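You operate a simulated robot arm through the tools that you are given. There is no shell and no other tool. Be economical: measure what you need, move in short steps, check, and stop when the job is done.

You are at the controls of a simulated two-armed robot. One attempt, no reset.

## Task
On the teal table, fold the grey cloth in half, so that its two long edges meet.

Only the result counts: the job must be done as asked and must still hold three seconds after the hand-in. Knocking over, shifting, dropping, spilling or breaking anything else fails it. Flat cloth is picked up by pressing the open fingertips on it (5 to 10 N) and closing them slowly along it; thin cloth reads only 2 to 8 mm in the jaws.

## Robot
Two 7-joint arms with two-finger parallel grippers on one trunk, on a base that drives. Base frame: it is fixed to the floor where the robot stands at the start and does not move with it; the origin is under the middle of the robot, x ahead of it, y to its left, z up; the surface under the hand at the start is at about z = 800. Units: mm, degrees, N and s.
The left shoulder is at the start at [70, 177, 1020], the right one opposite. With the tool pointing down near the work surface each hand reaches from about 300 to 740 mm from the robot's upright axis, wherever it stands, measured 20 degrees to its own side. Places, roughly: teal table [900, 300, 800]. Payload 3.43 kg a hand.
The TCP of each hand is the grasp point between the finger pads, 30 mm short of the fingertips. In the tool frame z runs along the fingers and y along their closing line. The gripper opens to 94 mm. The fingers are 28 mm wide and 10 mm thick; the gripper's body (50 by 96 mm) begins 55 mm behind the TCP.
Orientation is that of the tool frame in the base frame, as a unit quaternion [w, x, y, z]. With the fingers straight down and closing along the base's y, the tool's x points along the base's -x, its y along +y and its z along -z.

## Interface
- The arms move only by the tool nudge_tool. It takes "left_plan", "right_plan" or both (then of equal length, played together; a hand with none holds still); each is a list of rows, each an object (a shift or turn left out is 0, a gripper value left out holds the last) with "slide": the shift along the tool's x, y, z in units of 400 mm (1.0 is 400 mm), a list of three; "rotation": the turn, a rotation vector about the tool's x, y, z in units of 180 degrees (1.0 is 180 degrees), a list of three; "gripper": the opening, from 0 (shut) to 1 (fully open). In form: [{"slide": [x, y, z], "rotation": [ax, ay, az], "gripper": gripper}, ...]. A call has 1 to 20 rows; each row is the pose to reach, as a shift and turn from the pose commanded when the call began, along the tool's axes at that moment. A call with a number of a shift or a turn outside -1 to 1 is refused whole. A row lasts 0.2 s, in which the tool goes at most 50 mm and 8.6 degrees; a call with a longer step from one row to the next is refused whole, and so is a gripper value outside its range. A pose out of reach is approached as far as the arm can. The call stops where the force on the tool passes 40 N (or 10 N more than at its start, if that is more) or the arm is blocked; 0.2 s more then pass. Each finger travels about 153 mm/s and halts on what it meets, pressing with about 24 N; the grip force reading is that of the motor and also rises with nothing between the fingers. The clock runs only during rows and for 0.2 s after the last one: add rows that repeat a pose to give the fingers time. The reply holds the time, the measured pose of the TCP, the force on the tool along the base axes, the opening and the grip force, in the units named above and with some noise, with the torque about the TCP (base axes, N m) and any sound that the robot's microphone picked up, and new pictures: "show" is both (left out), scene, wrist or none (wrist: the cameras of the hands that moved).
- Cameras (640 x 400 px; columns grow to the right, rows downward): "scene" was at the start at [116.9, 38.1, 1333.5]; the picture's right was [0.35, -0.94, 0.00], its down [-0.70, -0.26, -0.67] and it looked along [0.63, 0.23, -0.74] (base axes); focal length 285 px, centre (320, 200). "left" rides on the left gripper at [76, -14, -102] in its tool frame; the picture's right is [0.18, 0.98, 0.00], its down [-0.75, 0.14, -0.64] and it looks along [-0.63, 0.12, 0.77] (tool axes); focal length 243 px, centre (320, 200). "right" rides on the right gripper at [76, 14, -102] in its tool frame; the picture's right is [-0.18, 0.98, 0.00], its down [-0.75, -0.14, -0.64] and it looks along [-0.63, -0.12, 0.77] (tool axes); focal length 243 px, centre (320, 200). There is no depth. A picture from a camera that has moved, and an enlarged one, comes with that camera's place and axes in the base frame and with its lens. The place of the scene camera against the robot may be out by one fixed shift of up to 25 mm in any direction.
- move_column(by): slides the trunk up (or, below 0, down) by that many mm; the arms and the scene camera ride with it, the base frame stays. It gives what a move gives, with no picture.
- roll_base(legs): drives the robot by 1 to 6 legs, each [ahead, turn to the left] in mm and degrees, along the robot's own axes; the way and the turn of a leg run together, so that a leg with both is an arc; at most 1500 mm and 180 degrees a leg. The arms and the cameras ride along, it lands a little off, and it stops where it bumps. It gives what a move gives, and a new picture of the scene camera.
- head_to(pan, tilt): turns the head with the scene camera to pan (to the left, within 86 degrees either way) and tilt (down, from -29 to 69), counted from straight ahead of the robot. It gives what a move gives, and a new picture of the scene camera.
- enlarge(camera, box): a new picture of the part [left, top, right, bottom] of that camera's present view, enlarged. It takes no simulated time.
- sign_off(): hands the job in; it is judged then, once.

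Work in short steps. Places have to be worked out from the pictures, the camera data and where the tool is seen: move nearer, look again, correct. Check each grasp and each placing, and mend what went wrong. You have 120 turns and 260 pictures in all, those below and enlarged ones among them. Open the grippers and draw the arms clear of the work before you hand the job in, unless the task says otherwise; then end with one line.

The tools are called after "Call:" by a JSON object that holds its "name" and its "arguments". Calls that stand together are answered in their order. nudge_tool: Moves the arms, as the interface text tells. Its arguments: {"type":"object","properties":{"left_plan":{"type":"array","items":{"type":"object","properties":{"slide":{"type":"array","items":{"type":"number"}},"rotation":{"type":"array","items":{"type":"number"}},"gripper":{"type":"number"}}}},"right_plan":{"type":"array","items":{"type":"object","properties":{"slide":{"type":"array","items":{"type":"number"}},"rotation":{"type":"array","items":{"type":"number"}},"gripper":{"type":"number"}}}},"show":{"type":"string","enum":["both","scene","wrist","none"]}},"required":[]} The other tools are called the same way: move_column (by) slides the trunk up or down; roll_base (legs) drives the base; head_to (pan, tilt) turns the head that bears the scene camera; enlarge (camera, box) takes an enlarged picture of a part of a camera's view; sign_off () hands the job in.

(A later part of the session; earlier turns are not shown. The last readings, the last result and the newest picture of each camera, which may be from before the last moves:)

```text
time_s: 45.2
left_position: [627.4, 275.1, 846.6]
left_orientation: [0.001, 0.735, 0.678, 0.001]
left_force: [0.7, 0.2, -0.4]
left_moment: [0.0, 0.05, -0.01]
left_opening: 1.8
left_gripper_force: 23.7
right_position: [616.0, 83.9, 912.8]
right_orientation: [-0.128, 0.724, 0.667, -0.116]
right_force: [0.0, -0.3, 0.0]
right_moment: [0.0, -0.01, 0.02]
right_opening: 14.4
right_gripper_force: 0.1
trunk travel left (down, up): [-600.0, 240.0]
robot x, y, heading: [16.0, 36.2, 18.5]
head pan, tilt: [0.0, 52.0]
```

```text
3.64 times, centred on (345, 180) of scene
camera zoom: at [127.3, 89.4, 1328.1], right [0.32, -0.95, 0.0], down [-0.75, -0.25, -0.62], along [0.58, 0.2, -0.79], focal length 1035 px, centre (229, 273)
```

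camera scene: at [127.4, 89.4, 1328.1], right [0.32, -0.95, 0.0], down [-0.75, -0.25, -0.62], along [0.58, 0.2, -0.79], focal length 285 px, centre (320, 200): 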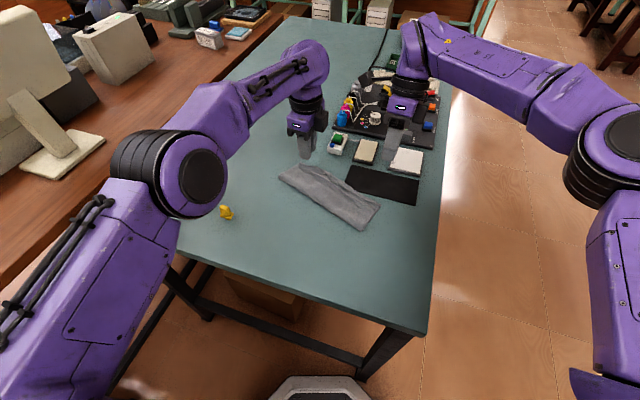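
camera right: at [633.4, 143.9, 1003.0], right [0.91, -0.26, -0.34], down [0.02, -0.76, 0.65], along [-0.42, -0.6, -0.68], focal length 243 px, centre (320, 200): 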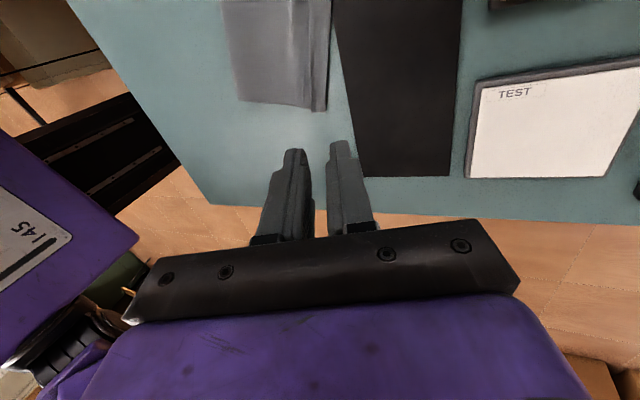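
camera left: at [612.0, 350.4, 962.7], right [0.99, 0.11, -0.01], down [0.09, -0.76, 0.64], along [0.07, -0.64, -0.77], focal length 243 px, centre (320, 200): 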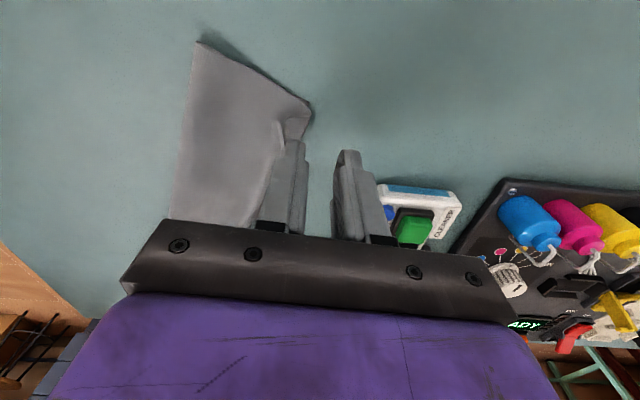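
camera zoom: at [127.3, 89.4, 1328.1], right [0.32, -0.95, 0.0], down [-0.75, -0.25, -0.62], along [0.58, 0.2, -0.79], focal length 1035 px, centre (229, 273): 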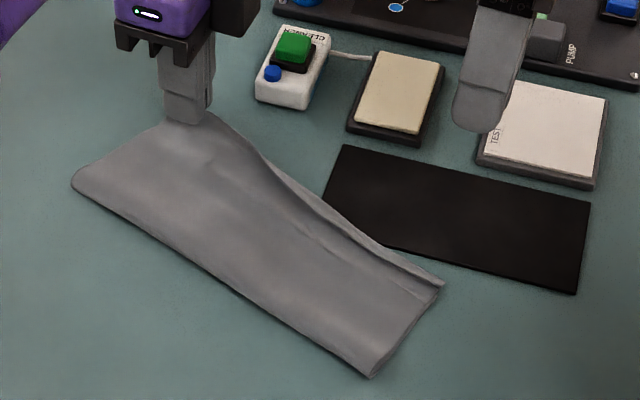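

Left edge is now fully unrolled and held, about 20 mm past the far edge. Keeping the left still, I bring the right hand upright above its hem and look.

Call:
{"name": "nudge_tool", "arguments": {"right_plan": [{"slide": [-0.001, -0.027, 0.02], "rotation": [-0.022, 0, 0.011], "gripper": 0.15}, {"slide": [-0.001, -0.054, 0.05], "rotation": [-0.044, 0, 0.022], "gripper": 0.15}, {"slide": [-0.002, -0.08, 0.09], "rotation": [-0.067, 0, 0.033], "gripper": 0.15}, {"slide": [-0.003, -0.107, 0.14], "rotation": [-0.089, 0, 0.044], "gripper": 0.15}, {"slide": [-0.003, -0.134, 0.19], "rotation": [-0.111, 0, 0.055], "gripper": 0.15}, {"slide": [-0.003, -0.134, 0.19], "rotation": [-0.111, 0, 0.055], "gripper": 0.15}], "show": "none"}}

Call:
{"name": "enlarge", "arguments": {"camera": "right", "box": [180, 30, 440, 200]}}

```text
time_s: 46.6
left_position: [627.6, 275.5, 845.9]
left_orientation: [0.0, 0.734, 0.679, 0.0]
left_force: [-0.5, -0.5, -0.2]
left_moment: [-0.01, 0.0, 0.0]
left_opening: 1.7
left_gripper_force: 24.2
right_position: [540.4, 89.1, 859.6]
right_orientation: [0.011, 0.791, 0.612, -0.009]
right_force: [0.0, -1.0, -0.4]
right_moment: [0.02, -0.01, -0.01]
right_opening: 14.3
right_gripper_force: 0.0
trunk travel left (down, up): [-600.0, 240.0]
robot x, y, heading: [15.0, 40.7, 18.4]
head pan, tilt: [0.0, 52.0]
```

```text
2.35 times, centred on (310, 115) of right
camera zoom: at [573.9, 162.7, 958.9], right [0.91, -0.42, 0.01], down [-0.32, -0.68, 0.66], along [-0.27, -0.6, -0.75], focal length 571 px, centre (344, 400)
```

zoom: 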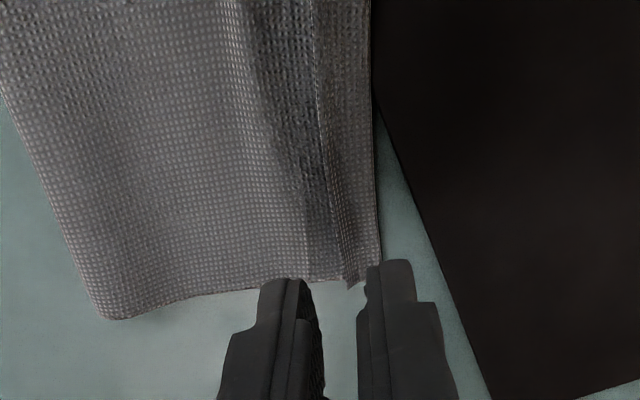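

The right hem's free edge is at about (544,97) and its ridge at x≈555. I shift the right hand to (547.5,97) with a 10 mm opening and come down close, keeping off the black sheet.

Call:
{"name": "nudge_tool", "arguments": {"right_plan": [{"slide": [0.012, 0.006, 0], "gripper": 0.11}, {"slide": [0.0236, 0.012, 0.015], "gripper": 0.11}, {"slide": [0.0236, 0.012, 0.035], "gripper": 0.11}, {"slide": [0.0236, 0.012, 0.05], "gripper": 0.11}], "show": "none"}}

Call:
{"name": "enlarge", "arguments": {"camera": "right", "box": [220, 50, 420, 190]}}

```text
time_s: 47.6
left_position: [627.3, 275.2, 845.4]
left_orientation: [0.0, 0.735, 0.678, 0.0]
left_force: [-0.3, -0.2, 0.1]
left_moment: [0.01, 0.02, 0.02]
left_opening: 1.7
left_gripper_force: 23.7
right_position: [546.1, 95.5, 840.5]
right_orientation: [0.011, 0.791, 0.612, -0.01]
right_force: [-0.1, 0.1, -0.6]
right_moment: [-0.01, 0.01, 0.05]
right_opening: 10.2
right_gripper_force: 0.1
trunk travel left (down, up): [-600.0, 240.0]
robot x, y, heading: [14.8, 41.3, 18.6]
head pan, tilt: [0.0, 52.0]
```

```text
2.86 times, centred on (320, 120) of right
camera zoom: at [580.0, 169.7, 938.9], right [0.91, -0.42, 0.01], down [-0.32, -0.68, 0.66], along [-0.27, -0.6, -0.75], focal length 693 px, centre (320, 429)
```

zoom: 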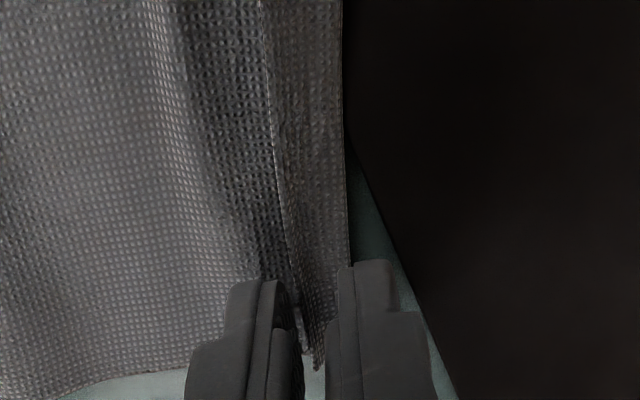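

The hem lies neatly between the right fingers. I lower, close, then lift and carry it 25 mm past the ridge.

Call:
{"name": "nudge_tool", "arguments": {"right_plan": [{"slide": [0, 0, 0.01], "gripper": 0.11}, {"slide": [0, 0, 0.02], "gripper": 0.1}, {"slide": [0, 0, 0.021], "gripper": 0.08}, {"slide": [0, 0, 0.021], "gripper": 0.06}, {"slide": [0, 0, 0.021], "gripper": 0.04}, {"slide": [0, 0, 0.021], "gripper": 0.02}, {"slide": [0, 0, 0.021], "gripper": 0}, {"slide": [0, 0, 0.021], "gripper": 0}, {"slide": [0, 0, 0.0], "gripper": 0}, {"slide": [0, 0, -0.02], "gripper": 0}, {"slide": [0, 0.02, -0.03], "gripper": 0}, {"slide": [0, 0.04, -0.03], "gripper": 0}, {"slide": [0, 0.06, -0.025], "gripper": 0}, {"slide": [0, 0.06, -0.02], "gripper": 0}], "show": "none"}}

Call:
{"name": "enlarge", "arguments": {"camera": "right", "box": [220, 50, 420, 190]}}

Call:
{"name": "enlarge", "arguments": {"camera": "scene", "box": [265, 125, 425, 235]}}

```text
time_s: 50.6
left_position: [627.0, 274.6, 845.8]
left_orientation: [0.0, 0.735, 0.678, 0.0]
left_force: [-0.4, 0.6, -0.2]
left_moment: [-0.02, -0.01, -0.01]
left_opening: 1.3
left_gripper_force: 23.8
right_position: [569.1, 89.9, 847.5]
right_orientation: [0.009, 0.791, 0.612, -0.009]
right_force: [-0.1, 0.6, 0.1]
right_moment: [0.0, 0.01, 0.01]
right_opening: 1.8
right_gripper_force: 24.5
trunk travel left (down, up): [-600.0, 240.0]
robot x, y, heading: [15.1, 38.9, 18.8]
head pan, tilt: [0.0, 52.0]
```

```text
2.86 times, centred on (320, 120) of right
camera zoom: at [602.7, 163.7, 946.9], right [0.91, -0.42, 0.01], down [-0.32, -0.68, 0.66], along [-0.27, -0.6, -0.75], focal length 693 px, centre (320, 429)
```

zoom: 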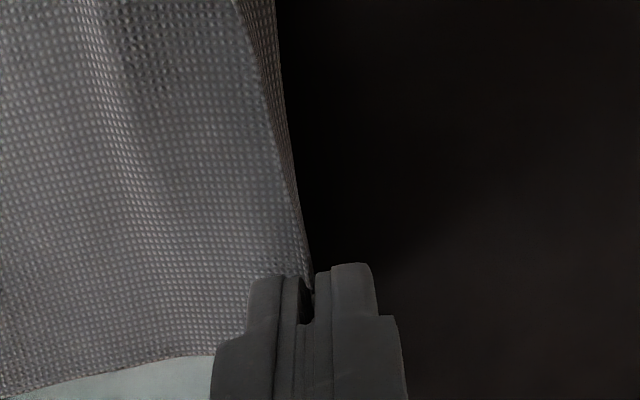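

```text
3.64 times, centred on (345, 180) of scene
camera zoom: at [127.6, 89.4, 1328.1], right [0.32, -0.95, 0.0], down [-0.75, -0.25, -0.62], along [0.58, 0.2, -0.79], focal length 1035 px, centre (229, 273)
```

zoom: 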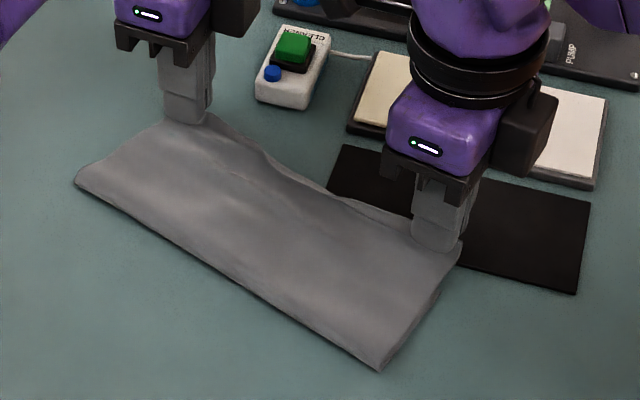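

Both hands now hold the true edge with almost no tail. I lift and move back in an arc so the crease can shift outward and the lower layer's far edge becomes visible.

Call:
{"name": "nudge_tool", "arguments": {"left_plan": [{"slide": [0.003, -0.005, -0.03]}, {"slide": [0.006, -0.02, -0.07]}, {"slide": [0.012, -0.045, -0.105]}, {"slide": [0.017, -0.075, -0.13]}, {"slide": [0.023, -0.11, -0.145]}, {"slide": [0.0285, -0.145, -0.15]}], "right_plan": [{"slide": [0, -0.005, -0.03]}, {"slide": [0, -0.02, -0.07]}, {"slide": [0.001, -0.045, -0.105]}, {"slide": [0.002, -0.075, -0.13]}, {"slide": [0.003, -0.11, -0.145]}, {"slide": [0.003, -0.148, -0.15]}]}}

Call:
{"name": "enlarge", "arguments": {"camera": "scene", "box": [265, 125, 425, 235]}}

```text
time_s: 52.0
left_position: [570.1, 290.7, 904.1]
left_orientation: [0.001, 0.735, 0.678, 0.001]
left_force: [-0.9, 0.0, 0.2]
left_moment: [-0.03, -0.03, 0.04]
left_opening: 1.5
left_gripper_force: 24.0
right_position: [512.3, 109.9, 908.0]
right_orientation: [0.01, 0.79, 0.612, -0.009]
right_force: [-0.4, 0.2, 0.3]
right_moment: [-0.02, -0.02, 0.0]
right_opening: 1.7
right_gripper_force: 24.0
trunk travel left (down, up): [-600.0, 240.0]
robot x, y, heading: [14.1, 37.9, 18.8]
head pan, tilt: [0.0, 52.0]
camera scene: at [126.6, 89.6, 1328.2], right [0.32, -0.95, 0.0], down [-0.75, -0.25, -0.62], along [0.58, 0.2, -0.79], focal length 285 px, centre (320, 200)
camera right: at [545.2, 183.3, 1008.2], right [0.91, -0.42, 0.01], down [-0.32, -0.68, 0.66], along [-0.27, -0.6, -0.75], focal length 243 px, centre (320, 200)
camera left: at [561.9, 368.3, 1008.3], right [0.99, 0.11, 0.0], down [0.08, -0.76, 0.64], along [0.07, -0.64, -0.77], focal length 243 px, centre (320, 200)
```

scene: 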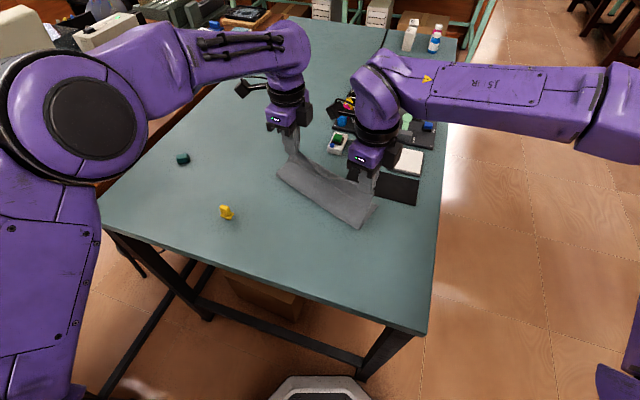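
right: 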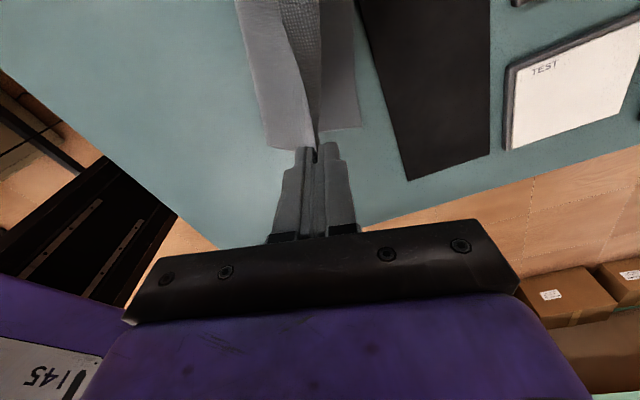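
left: 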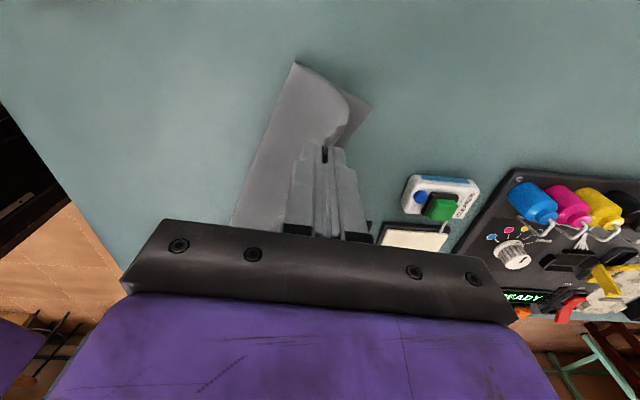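

```text
3.64 times, centred on (345, 180) of scene
camera zoom: at [126.6, 89.6, 1328.2], right [0.32, -0.95, 0.0], down [-0.75, -0.25, -0.62], along [0.58, 0.2, -0.79], focal length 1035 px, centre (229, 273)
```

zoom: 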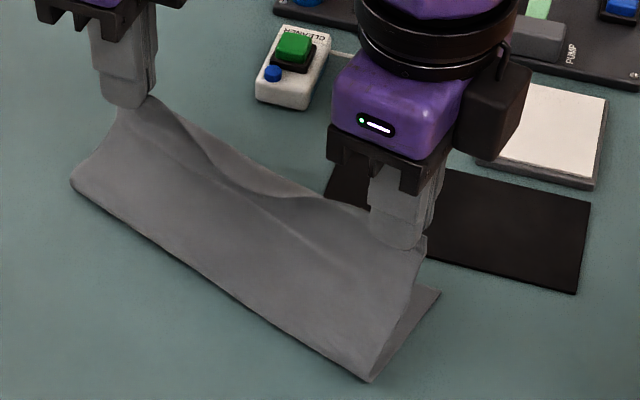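

The lower layer measures ~70 mm at the left end and ~90 mm at the right, so the crease must move outward. I move both hands back to directly above the cloth's middle line (~95 mm from the far edge) with the upper half hanging, which rolls the crease into place.

Call:
{"name": "nudge_tool", "arguments": {"left_plan": [{"slide": [0.013, -0.034, -0.007]}, {"slide": [0.026, -0.068, -0.014]}, {"slide": [0.039, -0.103, -0.02]}, {"slide": [0.052, -0.137, -0.0275]}, {"slide": [0.052, -0.137, -0.0275]}], "right_plan": [{"slide": [0.0015, -0.036, -0.004]}, {"slide": [0.003, -0.073, -0.009]}, {"slide": [0.0045, -0.11, -0.013]}, {"slide": [0.006, -0.146, -0.0175]}, {"slide": [0.006, -0.146, -0.0175]}]}}

Call:
{"name": "enlarge", "arguments": {"camera": "scene", "box": [255, 125, 415, 235]}}

```text
time_s: 53.2
left_position: [516.5, 315.1, 915.9]
left_orientation: [0.0, 0.735, 0.678, 0.001]
left_force: [-0.4, -0.6, 0.1]
left_moment: [0.01, 0.04, -0.01]
left_opening: 1.7
left_gripper_force: 24.1
right_position: [457.8, 125.5, 913.5]
right_orientation: [0.009, 0.791, 0.612, -0.01]
right_force: [0.4, 0.5, 0.1]
right_moment: [0.02, 0.01, -0.02]
right_opening: 1.6
right_gripper_force: 23.7
trunk travel left (down, up): [-600.0, 240.0]
robot x, y, heading: [17.1, 39.5, 18.9]
head pan, tilt: [0.0, 52.0]
camera scene: at [128.5, 89.1, 1328.0], right [0.32, -0.95, 0.0], down [-0.75, -0.25, -0.62], along [0.58, 0.2, -0.79], focal length 285 px, centre (320, 200)
camera right: at [491.4, 198.8, 1013.6], right [0.91, -0.42, 0.01], down [-0.32, -0.68, 0.66], along [-0.27, -0.6, -0.75], focal length 243 px, centre (320, 200)
camera left: at [510.0, 392.0, 1019.1], right [0.99, 0.1, 0.0], down [0.08, -0.76, 0.64], along [0.07, -0.64, -0.77], focal length 243 px, centre (320, 200)
```

scene: 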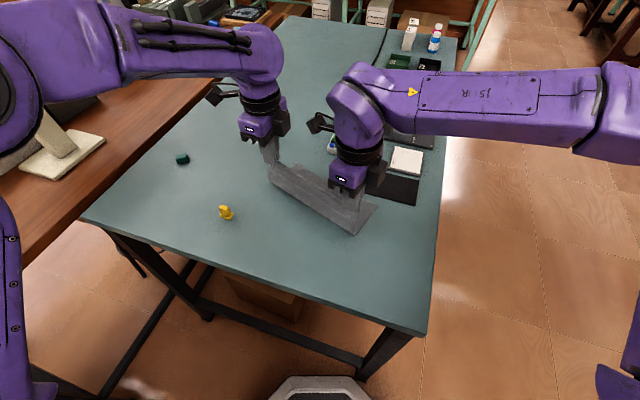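
right: 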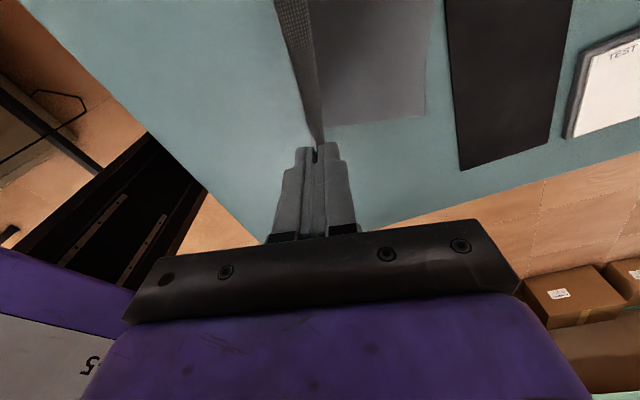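
left: 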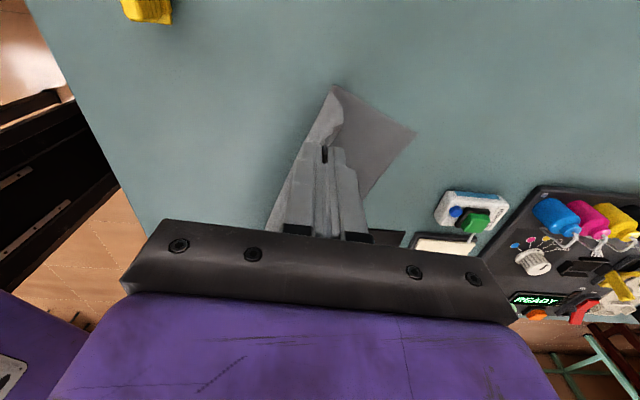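

```text
3.64 times, centred on (335, 180) of scene
camera zoom: at [128.5, 89.1, 1328.0], right [0.32, -0.95, 0.0], down [-0.75, -0.25, -0.62], along [0.58, 0.2, -0.79], focal length 1035 px, centre (266, 273)
```

zoom: 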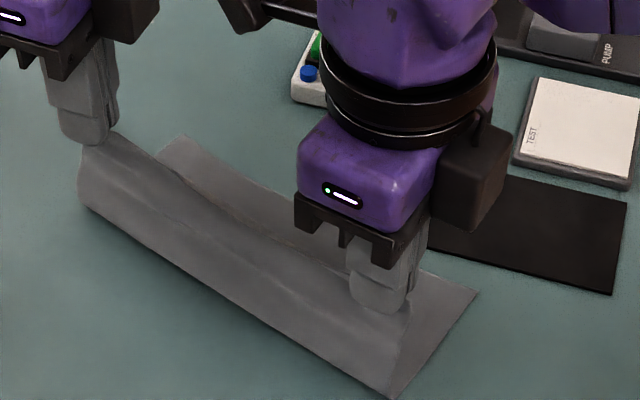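

The crease rolled out: the lower layer is now ~90 mm at both ends. I carry the edge over in a quarter-circle and lower it straight onto the far edge, stopping just above it.

Call:
{"name": "nudge_tool", "arguments": {"left_plan": [{"slide": [-0.008, 0.033, 0.002]}, {"slide": [-0.016, 0.066, 0.01]}, {"slide": [-0.025, 0.098, 0.024]}, {"slide": [-0.033, 0.131, 0.045]}, {"slide": [-0.04, 0.158, 0.069]}, {"slide": [-0.046, 0.182, 0.097]}, {"slide": [-0.05, 0.199, 0.128]}, {"slide": [-0.053, 0.212, 0.158]}, {"slide": [-0.055, 0.219, 0.182]}, {"slide": [-0.055, 0.219, 0.182]}], "right_plan": [{"slide": [-0.002, 0.035, 0.002]}, {"slide": [-0.004, 0.07, 0.01]}, {"slide": [-0.006, 0.105, 0.023]}, {"slide": [-0.008, 0.14, 0.043]}, {"slide": [-0.009, 0.168, 0.067]}, {"slide": [-0.011, 0.193, 0.094]}, {"slide": [-0.012, 0.212, 0.123]}, {"slide": [-0.013, 0.226, 0.153]}, {"slide": [-0.013, 0.2327, 0.176]}, {"slide": [-0.013, 0.2327, 0.176]}]}}

Call:
{"name": "enlarge", "arguments": {"camera": "left", "box": [200, 50, 440, 200]}}

Call:
{"name": "enlarge", "arguments": {"camera": "right", "box": [200, 50, 440, 200]}}

```text
time_s: 55.5
left_position: [603.3, 285.7, 843.7]
left_orientation: [0.0, 0.735, 0.678, 0.0]
left_force: [-0.3, -0.2, 0.1]
left_moment: [0.01, -0.04, 0.0]
left_opening: 1.5
left_gripper_force: 23.8
right_position: [548.4, 94.4, 842.6]
right_orientation: [0.011, 0.79, 0.612, -0.01]
right_force: [0.3, -0.2, 0.5]
right_moment: [-0.01, 0.01, -0.01]
right_opening: 1.7
right_gripper_force: 24.4
trunk travel left (down, up): [-600.0, 240.0]
robot x, y, heading: [18.7, 36.5, 18.6]
head pan, tilt: [0.0, 52.0]
camera scene: at [127.2, 89.4, 1328.1], right [0.32, -0.95, 0.0], down [-0.75, -0.25, -0.62], along [0.58, 0.2, -0.79], focal length 285 px, centre (320, 200)
camera right: at [580.1, 168.5, 942.7], right [0.91, -0.42, 0.01], down [-0.32, -0.68, 0.66], along [-0.27, -0.6, -0.75], focal length 243 px, centre (320, 200)
camera left: at [595.5, 362.4, 945.4], right [0.99, 0.11, 0.0], down [0.08, -0.76, 0.64], along [0.07, -0.64, -0.77], focal length 243 px, centre (320, 200)
```

scene: 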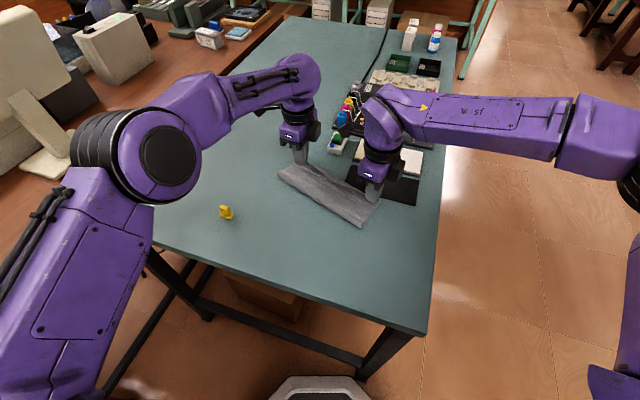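
right: 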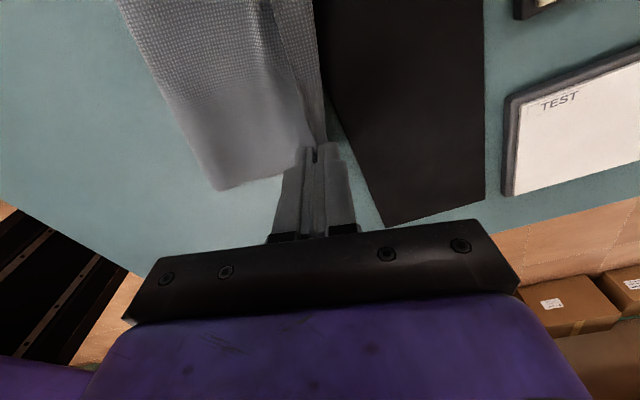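
left: 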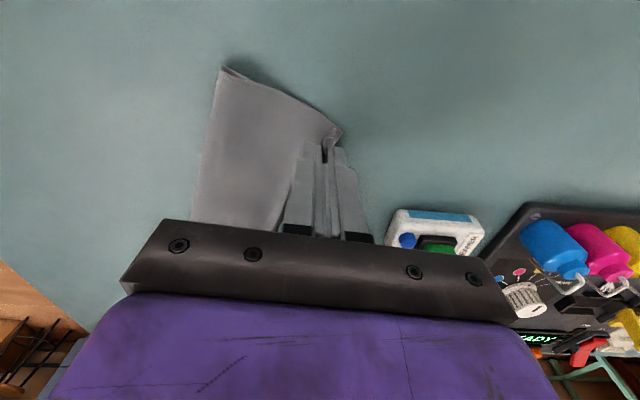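

```text
2.67 times, centred on (320, 125) of left
camera zoom: at [595.5, 362.4, 945.4], right [0.99, 0.11, 0.0], down [0.08, -0.76, 0.64], along [0.07, -0.64, -0.77], focal length 647 px, centre (320, 400)
```

zoom: 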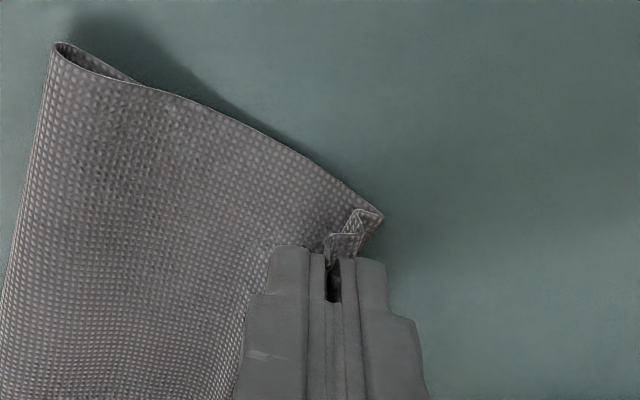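

```text
2.67 times, centred on (320, 125) of right
camera zoom: at [580.1, 168.5, 942.7], right [0.91, -0.42, 0.01], down [-0.32, -0.68, 0.66], along [-0.27, -0.6, -0.75], focal length 647 px, centre (320, 400)
```

zoom: 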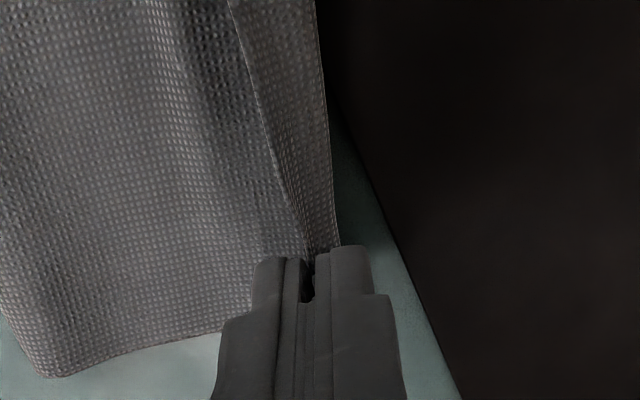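

A slack loop forms ahead of the jaws again because the upper layer is still too long. I'll unroll it by carrying both hands ~25 mm past the far edge low down and release there so the edge lies flat. Then I'll slide the upper layer back.

Call:
{"name": "nudge_tool", "arguments": {"left_plan": [{"slide": [0, 0.02, -0.01]}, {"slide": [0, 0.045, -0.01]}, {"slide": [0, 0.07, -0.005]}, {"slide": [0, 0.075, 0.012]}, {"slide": [0, 0.075, 0.012], "gripper": 0.02}, {"slide": [0, 0.075, 0.012], "gripper": 0.05}, {"slide": [0, 0.075, 0.012], "gripper": 0.08}, {"slide": [0, 0.075, 0.012], "gripper": 0.12}, {"slide": [0, 0.075, -0.01], "gripper": 0.14}, {"slide": [0, 0.075, -0.05], "gripper": 0.16}, {"slide": [0, 0.075, -0.1], "gripper": 0.16}], "right_plan": [{"slide": [0, 0.015, -0.01]}, {"slide": [0, 0.035, -0.01]}, {"slide": [0, 0.055, -0.005]}, {"slide": [0, 0.06, 0.01]}, {"slide": [0, 0.06, 0.01], "gripper": 0.02}, {"slide": [0, 0.06, 0.01], "gripper": 0.05}, {"slide": [0, 0.06, 0.01], "gripper": 0.08}, {"slide": [0, 0.06, 0.01], "gripper": 0.12}, {"slide": [0, 0.06, -0.01], "gripper": 0.14}, {"slide": [0, 0.06, -0.05], "gripper": 0.16}, {"slide": [0, 0.06, -0.1], "gripper": 0.16}]}}

Call:
{"name": "enlarge", "arguments": {"camera": "left", "box": [160, 30, 400, 180]}}

Call:
{"name": "enlarge", "arguments": {"camera": "right", "box": [140, 0, 400, 180]}}

Call:
{"name": "enlarge", "arguments": {"camera": "scene", "box": [265, 125, 425, 235]}}

```text
time_s: 57.9
left_position: [626.9, 286.1, 885.0]
left_orientation: [0.002, 0.735, 0.678, 0.002]
left_force: [0.2, -0.5, 0.0]
left_moment: [-0.01, 0.03, 0.01]
left_opening: 14.9
left_gripper_force: 0.1
left hand out of reach, approached as far as the arm can: row 11
right_position: [570.6, 89.9, 884.3]
right_orientation: [0.01, 0.79, 0.613, -0.01]
right_force: [0.3, 0.7, 0.4]
right_moment: [0.02, 0.0, -0.03]
right_opening: 15.2
right_gripper_force: 0.1
trunk travel left (down, up): [-600.0, 240.0]
robot x, y, heading: [14.3, 39.4, 18.3]
head pan, tilt: [0.0, 52.0]
camera scene: at [126.9, 89.4, 1328.1], right [0.32, -0.95, 0.0], down [-0.75, -0.25, -0.62], along [0.58, 0.2, -0.79], focal length 285 px, centre (320, 200)
camera right: at [602.9, 162.9, 984.0], right [0.91, -0.42, 0.01], down [-0.32, -0.68, 0.66], along [-0.27, -0.6, -0.75], focal length 243 px, centre (320, 200)
camera left: at [619.2, 362.4, 987.8], right [0.99, 0.11, 0.0], down [0.08, -0.76, 0.64], along [0.07, -0.64, -0.77], focal length 243 px, centre (320, 200)
```

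scene: 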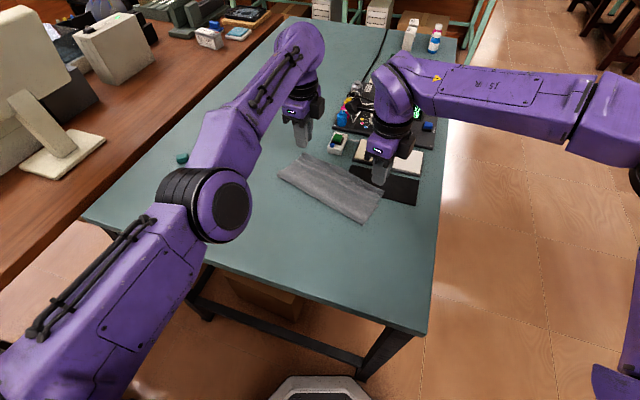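
right: 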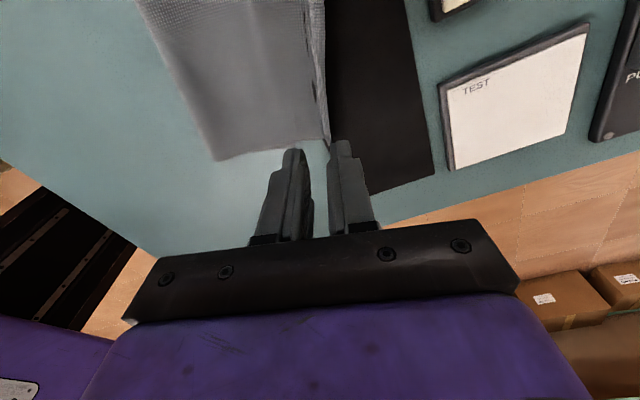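
left: 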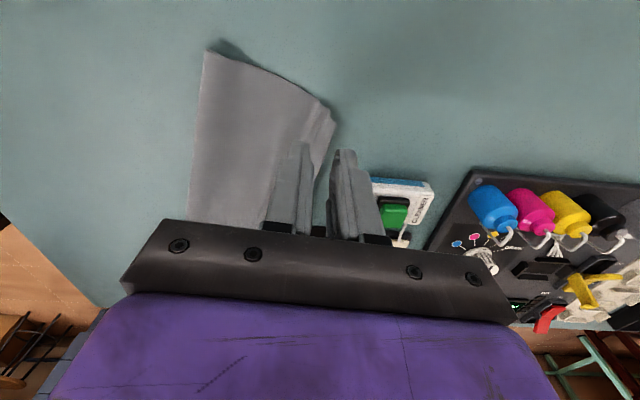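

```text
2.67 times, centred on (280, 105) of left
camera zoom: at [619.2, 362.4, 987.8], right [0.99, 0.11, 0.0], down [0.08, -0.76, 0.64], along [0.07, -0.64, -0.77], focal length 647 px, centre (427, 453)
```

zoom: 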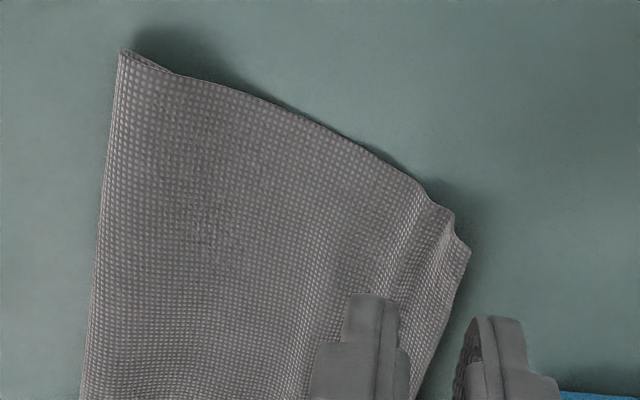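

```text
2.22 times, centred on (270, 90) of right
camera zoom: at [602.9, 162.9, 984.0], right [0.91, -0.42, 0.01], down [-0.32, -0.68, 0.66], along [-0.27, -0.6, -0.75], focal length 539 px, centre (431, 444)
```

zoom: 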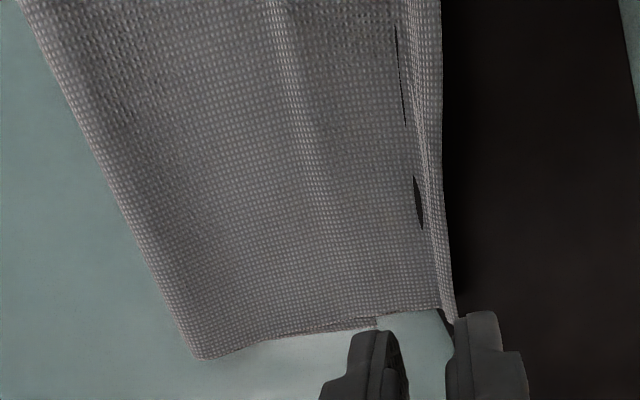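

```text
3.64 times, centred on (345, 180) of scene
camera zoom: at [126.9, 89.4, 1328.1], right [0.32, -0.95, 0.0], down [-0.75, -0.25, -0.62], along [0.58, 0.2, -0.79], focal length 1035 px, centre (229, 273)
```

zoom: 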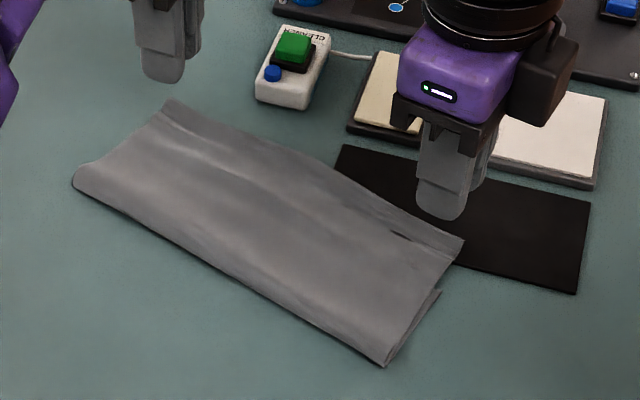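

Now the upper edge lies flat with no hem, but it overshoots the lower edge by ~30 mm because the crease sits too far in. Dragging the upper layer back about 30 mm with lightly pressed fingertips should roll the crease outward. I position both closed hands above the upper layer.

Call:
{"name": "nudge_tool", "arguments": {"left_plan": [{"slide": [-0.007, -0.02, 0.01], "gripper": 0}, {"slide": [-0.015, -0.04, 0.03], "gripper": 0}, {"slide": [-0.022, -0.06, 0.06], "gripper": 0}, {"slide": [-0.029, -0.078, 0.0875], "gripper": 0}], "right_plan": [{"slide": [0.009, -0.02, 0.01], "gripper": 0}, {"slide": [0.018, -0.04, 0.03], "gripper": 0}, {"slide": [0.027, -0.06, 0.06], "gripper": 0}, {"slide": [0.035, -0.083, 0.09], "gripper": 0}], "show": "none"}}

```text
time_s: 58.9
left_position: [620.1, 272.7, 856.3]
left_orientation: [0.001, 0.738, 0.675, 0.001]
left_force: [0.2, -0.2, 0.4]
left_moment: [-0.01, -0.02, -0.01]
left_opening: 0.0
left_gripper_force: 24.1
left hand out of reach, approached as far as the arm can: row 1, 2, 3, 4
right_position: [539.3, 112.1, 847.6]
right_orientation: [0.011, 0.791, 0.612, -0.009]
right_force: [0.0, 0.1, 0.0]
right_moment: [0.01, -0.02, 0.02]
right_opening: 0.0
right_gripper_force: 24.0
trunk travel left (down, up): [-600.0, 240.0]
robot x, y, heading: [17.4, 36.2, 18.4]
head pan, tilt: [0.0, 52.0]
```

The right is in place and the left is lagging in its awkward region. I nudge the left a bit further back.

Call:
{"name": "nudge_tool", "arguments": {"left_plan": [{"slide": [0, -0.01, 0]}, {"slide": [0, -0.01, 0]}], "show": "none"}}

```text
time_s: 59.5
left_position: [593.1, 278.2, 848.5]
left_orientation: [0.0, 0.735, 0.678, 0.0]
left_force: [0.1, 0.1, -0.4]
left_moment: [0.03, 0.03, 0.0]
left_opening: 0.2
left_gripper_force: 23.9
right_position: [541.6, 111.2, 846.5]
right_orientation: [0.01, 0.79, 0.613, -0.009]
right_force: [0.3, 0.0, -0.4]
right_moment: [0.03, -0.01, -0.04]
right_opening: 0.0
right_gripper_force: 23.9
trunk travel left (down, up): [-600.0, 240.0]
robot x, y, heading: [15.4, 37.9, 18.6]
head pan, tilt: [0.0, 52.0]
```

Both are over the cloth now. I lower each to light contact.

Call:
{"name": "nudge_tool", "arguments": {"left_plan": [{"slide": [0, 0, 0.02]}, {"slide": [0, 0, 0.034]}, {"slide": [0, 0, 0.0395]}], "right_plan": [{"slide": [0, 0, 0.02]}, {"slide": [0, 0, 0.03]}, {"slide": [0, 0, 0.0345]}], "show": "none"}}

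```text
time_s: 60.2
left_position: [591.0, 277.9, 832.5]
left_orientation: [0.0, 0.734, 0.679, 0.002]
left_force: [-0.9, 0.3, 0.9]
left_moment: [-0.01, 0.0, -0.01]
left_opening: 0.1
left_gripper_force: 24.0
right_position: [542.8, 110.9, 834.1]
right_orientation: [0.01, 0.791, 0.612, -0.009]
right_force: [0.2, 0.6, 0.4]
right_moment: [0.02, -0.01, 0.0]
right_opening: 0.0
right_gripper_force: 23.7
trunk travel left (down, up): [-600.0, 240.0]
robot x, y, heading: [18.7, 36.2, 18.6]
head pan, tilt: [0.0, 52.0]
```

Barely touching. I lower another 1 mm left and 1.5 mm right.

Call:
{"name": "nudge_tool", "arguments": {"left_plan": [{"slide": [0, 0, 0.0015]}, {"slide": [0, 0, 0.0025]}], "right_plan": [{"slide": [0, 0, 0.002]}, {"slide": [0, 0, 0.004]}], "show": "none"}}

```text
time_s: 60.9
left_position: [591.6, 276.5, 831.0]
left_orientation: [0.001, 0.735, 0.678, 0.002]
left_force: [1.1, 0.8, 5.3]
left_moment: [0.02, -0.03, 0.03]
left_opening: 0.0
left_gripper_force: 24.4
right_position: [541.1, 110.1, 832.8]
right_orientation: [0.011, 0.79, 0.612, -0.009]
right_force: [0.1, -0.7, 0.0]
right_moment: [0.0, 0.03, -0.04]
right_opening: 0.2
right_gripper_force: 24.1
trunk travel left (down, up): [-600.0, 240.0]
robot x, y, heading: [17.5, 36.2, 18.7]
head pan, tilt: [0.0, 52.0]
```

Left has 5 N. I bring the right down 1.5 mm more and then drag both back ~28 mm slowly.

Call:
{"name": "nudge_tool", "arguments": {"left_plan": [{"slide": [0, 0, 0]}, {"slide": [0.002, -0.009, 0]}, {"slide": [0.004, -0.018, 0]}, {"slide": [0.006, -0.027, 0]}, {"slide": [0.008, -0.036, 0]}, {"slide": [0.01, -0.045, 0]}, {"slide": [0.012, -0.054, 0]}, {"slide": [0.014, -0.063, 0]}, {"slide": [0.016, -0.072, 0]}], "right_plan": [{"slide": [0, 0, 0.004]}, {"slide": [0, -0.009, 0.004]}, {"slide": [0.001, -0.018, 0.004]}, {"slide": [0.001, -0.027, 0.004]}, {"slide": [0.002, -0.036, 0.004]}, {"slide": [0.002, -0.045, 0.004]}, {"slide": [0.003, -0.054, 0.004]}, {"slide": [0.003, -0.063, 0.004]}, {"slide": [0.004, -0.072, 0.004]}]}}

Call:
{"name": "enlarge", "arguments": {"camera": "scene", "box": [265, 125, 425, 235]}}

```text
time_s: 62.9
left_position: [564.5, 286.2, 832.3]
left_orientation: [-0.001, 0.735, 0.678, 0.001]
left_force: [0.4, -0.2, 0.6]
left_moment: [0.0, -0.01, 0.0]
left_opening: 0.0
left_gripper_force: 24.4
right_position: [512.1, 119.5, 832.1]
right_orientation: [0.01, 0.79, 0.613, -0.009]
right_force: [1.0, -0.6, 8.0]
right_moment: [0.09, -0.07, -0.05]
right_opening: 0.2
right_gripper_force: 24.0
trunk travel left (down, up): [-600.0, 240.0]
robot x, y, heading: [15.6, 38.1, 18.5]
head pan, tilt: [0.0, 52.0]
camera scene: at [126.6, 89.2, 1328.2], right [0.32, -0.95, 0.0], down [-0.75, -0.25, -0.62], along [0.58, 0.2, -0.79], focal length 285 px, centre (320, 200)
camera right: at [545.9, 192.8, 931.3], right [0.91, -0.42, 0.01], down [-0.32, -0.68, 0.66], along [-0.27, -0.6, -0.75], focal length 243 px, centre (320, 200)
camera left: at [555.7, 362.9, 934.7], right [0.99, 0.1, 0.0], down [0.08, -0.76, 0.64], along [0.07, -0.64, -0.77], focal length 243 px, centre (320, 200)
```

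scene: 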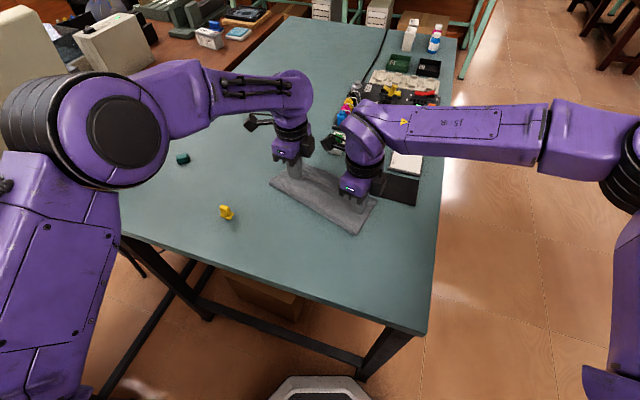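
right: 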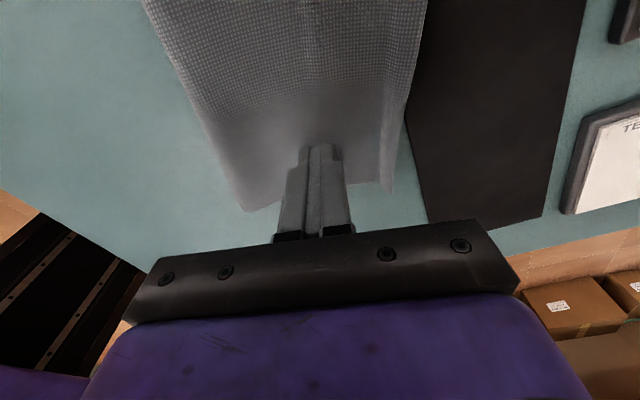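
left: 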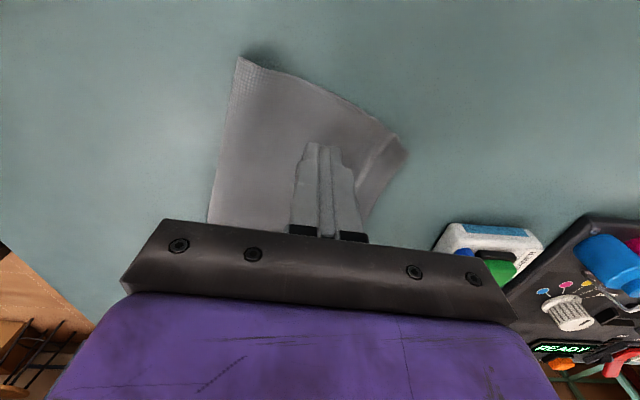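

```text
3.64 times, centred on (345, 180) of scene
camera zoom: at [126.6, 89.2, 1328.2], right [0.32, -0.95, 0.0], down [-0.75, -0.25, -0.62], along [0.58, 0.2, -0.79], focal length 1035 px, centre (229, 273)
```

zoom: 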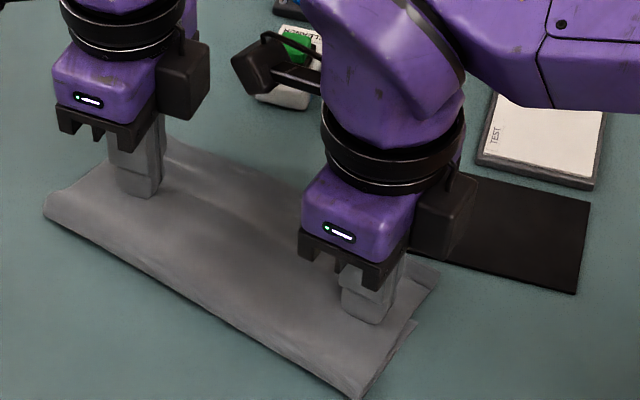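

The drag moved both layers together, so that's no use. New plan: regrip the upper edge right at its rim, hang it over the middle again, then carry it over and let go from ~25 mm up, so the end springs out flat instead of being pressed into a hem. First I lift clear and measure the edges.

Call:
{"name": "nudge_tool", "arguments": {"left_plan": [{"slide": [0, 0, -0.03]}, {"slide": [0, 0.04, -0.08]}, {"slide": [0, 0.08, -0.13]}, {"slide": [0, 0.11, -0.16]}], "right_plan": [{"slide": [0, 0, -0.03]}, {"slide": [0, 0.04, -0.08]}, {"slide": [0, 0.08, -0.13]}, {"slide": [0, 0.11, -0.16]}]}}

Call:
{"name": "enlarge", "arguments": {"camera": "scene", "box": [265, 135, 425, 245]}}

Call:
{"name": "enlarge", "arguments": {"camera": "left", "box": [160, 30, 400, 180]}}

Call:
{"name": "enlarge", "arguments": {"camera": "right", "box": [140, 0, 400, 180]}}

```text
time_s: 63.9
left_position: [608.1, 282.3, 896.0]
left_orientation: [0.0, 0.735, 0.678, 0.0]
left_force: [0.4, 0.1, 0.1]
left_moment: [-0.01, 0.02, -0.01]
left_opening: 0.0
left_gripper_force: 24.1
right_position: [557.6, 109.0, 896.2]
right_orientation: [0.01, 0.79, 0.613, -0.009]
right_force: [-1.0, -0.1, -0.4]
right_moment: [0.0, 0.02, -0.03]
right_opening: 0.0
right_gripper_force: 23.9
trunk travel left (down, up): [-600.0, 240.0]
robot x, y, heading: [16.8, 37.1, 18.9]
head pan, tilt: [0.0, 52.0]
camera scene: at [127.9, 89.3, 1328.0], right [0.32, -0.95, 0.0], down [-0.75, -0.25, -0.62], along [0.58, 0.2, -0.79], focal length 285 px, centre (320, 200)
camera right: at [589.8, 184.4, 995.5], right [0.91, -0.42, 0.01], down [-0.32, -0.68, 0.66], along [-0.27, -0.6, -0.75], focal length 243 px, centre (320, 200)
camera left: at [600.8, 359.3, 998.1], right [0.99, 0.1, 0.0], down [0.08, -0.76, 0.64], along [0.07, -0.64, -0.77], focal length 243 px, centre (320, 200)
```

scene: 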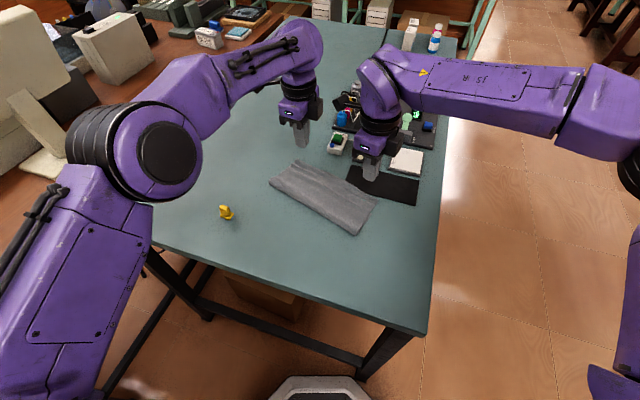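
right: 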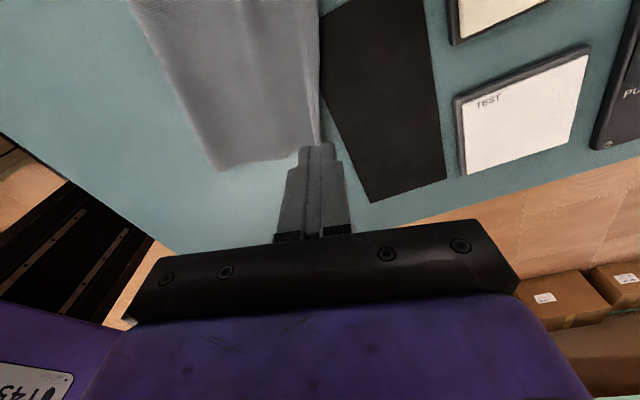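
left: 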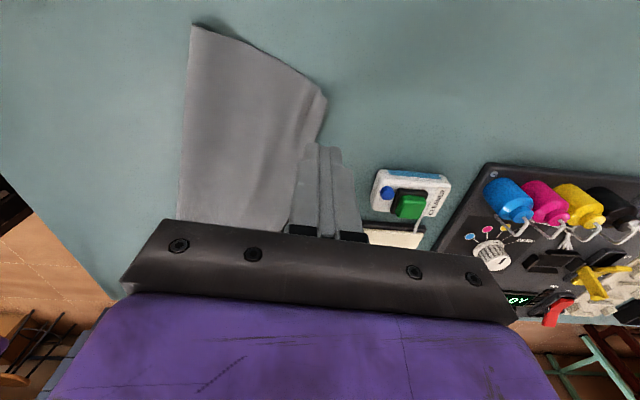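

```text
3.64 times, centred on (345, 190) of scene
camera zoom: at [127.9, 89.3, 1328.0], right [0.32, -0.95, 0.0], down [-0.75, -0.25, -0.62], along [0.58, 0.2, -0.79], focal length 1035 px, centre (229, 236)
```

zoom: 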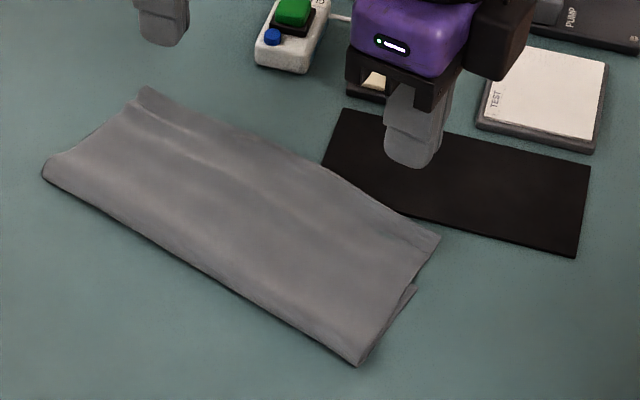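

```text
2.67 times, centred on (280, 105) of left
camera zoom: at [600.8, 359.3, 998.1], right [0.99, 0.1, 0.0], down [0.08, -0.76, 0.64], along [0.07, -0.64, -0.77], focal length 647 px, centre (427, 453)
```

zoom: 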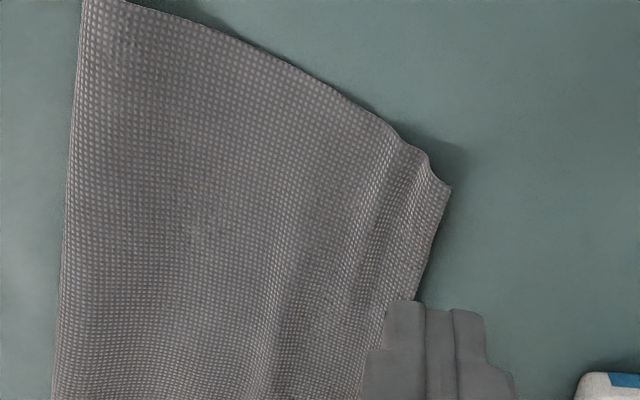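

```text
2.22 times, centred on (270, 90) of right
camera zoom: at [589.8, 184.4, 995.5], right [0.91, -0.42, 0.01], down [-0.32, -0.68, 0.66], along [-0.27, -0.6, -0.75], focal length 539 px, centre (431, 444)
```

zoom: 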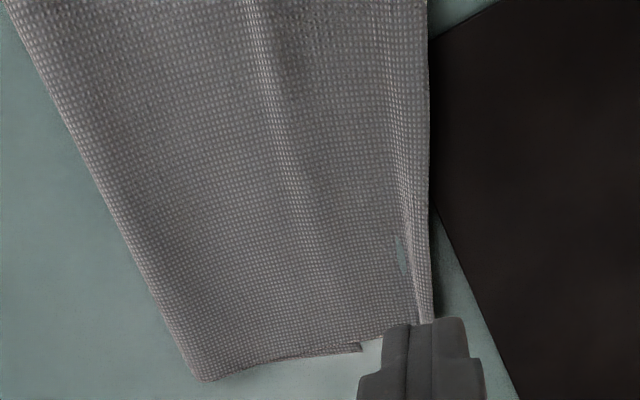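

Right end: lower 74 mm, upper 108 mm; left is similar. Dragging translates the whole cloth cleanly, so I'll use it to bring the cloth ~50 mm nearer. That gives both arms room to lean forward when laying the edge. First, contact.

Call:
{"name": "nudge_tool", "arguments": {"left_plan": [{"slide": [0.001, -0.04, 0.03]}, {"slide": [0.003, -0.08, 0.07]}, {"slide": [0.005, -0.128, 0.12]}, {"slide": [0.005, -0.128, 0.15]}, {"slide": [0.005, -0.128, 0.1595]}, {"slide": [0.005, -0.128, 0.1605]}], "right_plan": [{"slide": [0, -0.045, 0.03]}, {"slide": [-0.001, -0.09, 0.07]}, {"slide": [-0.002, -0.146, 0.12]}, {"slide": [-0.002, -0.146, 0.15]}, {"slide": [-0.002, -0.146, 0.159]}, {"slide": [-0.002, -0.146, 0.161]}], "show": "none"}}

```text
time_s: 65.2
left_position: [556.4, 288.7, 832.0]
left_orientation: [0.001, 0.734, 0.679, 0.003]
left_force: [1.4, 1.5, 7.6]
left_moment: [-0.05, -0.04, -0.03]
left_opening: 0.0
left_gripper_force: 24.4
right_position: [498.7, 121.7, 832.0]
right_orientation: [0.01, 0.791, 0.612, -0.008]
right_force: [1.2, 0.9, 0.6]
right_moment: [0.0, 0.01, -0.02]
right_opening: 0.0
right_gripper_force: 24.3
trunk travel left (down, up): [-600.0, 240.0]
robot x, y, heading: [18.6, 42.2, 18.7]
head pan, tilt: [0.0, 52.0]
```

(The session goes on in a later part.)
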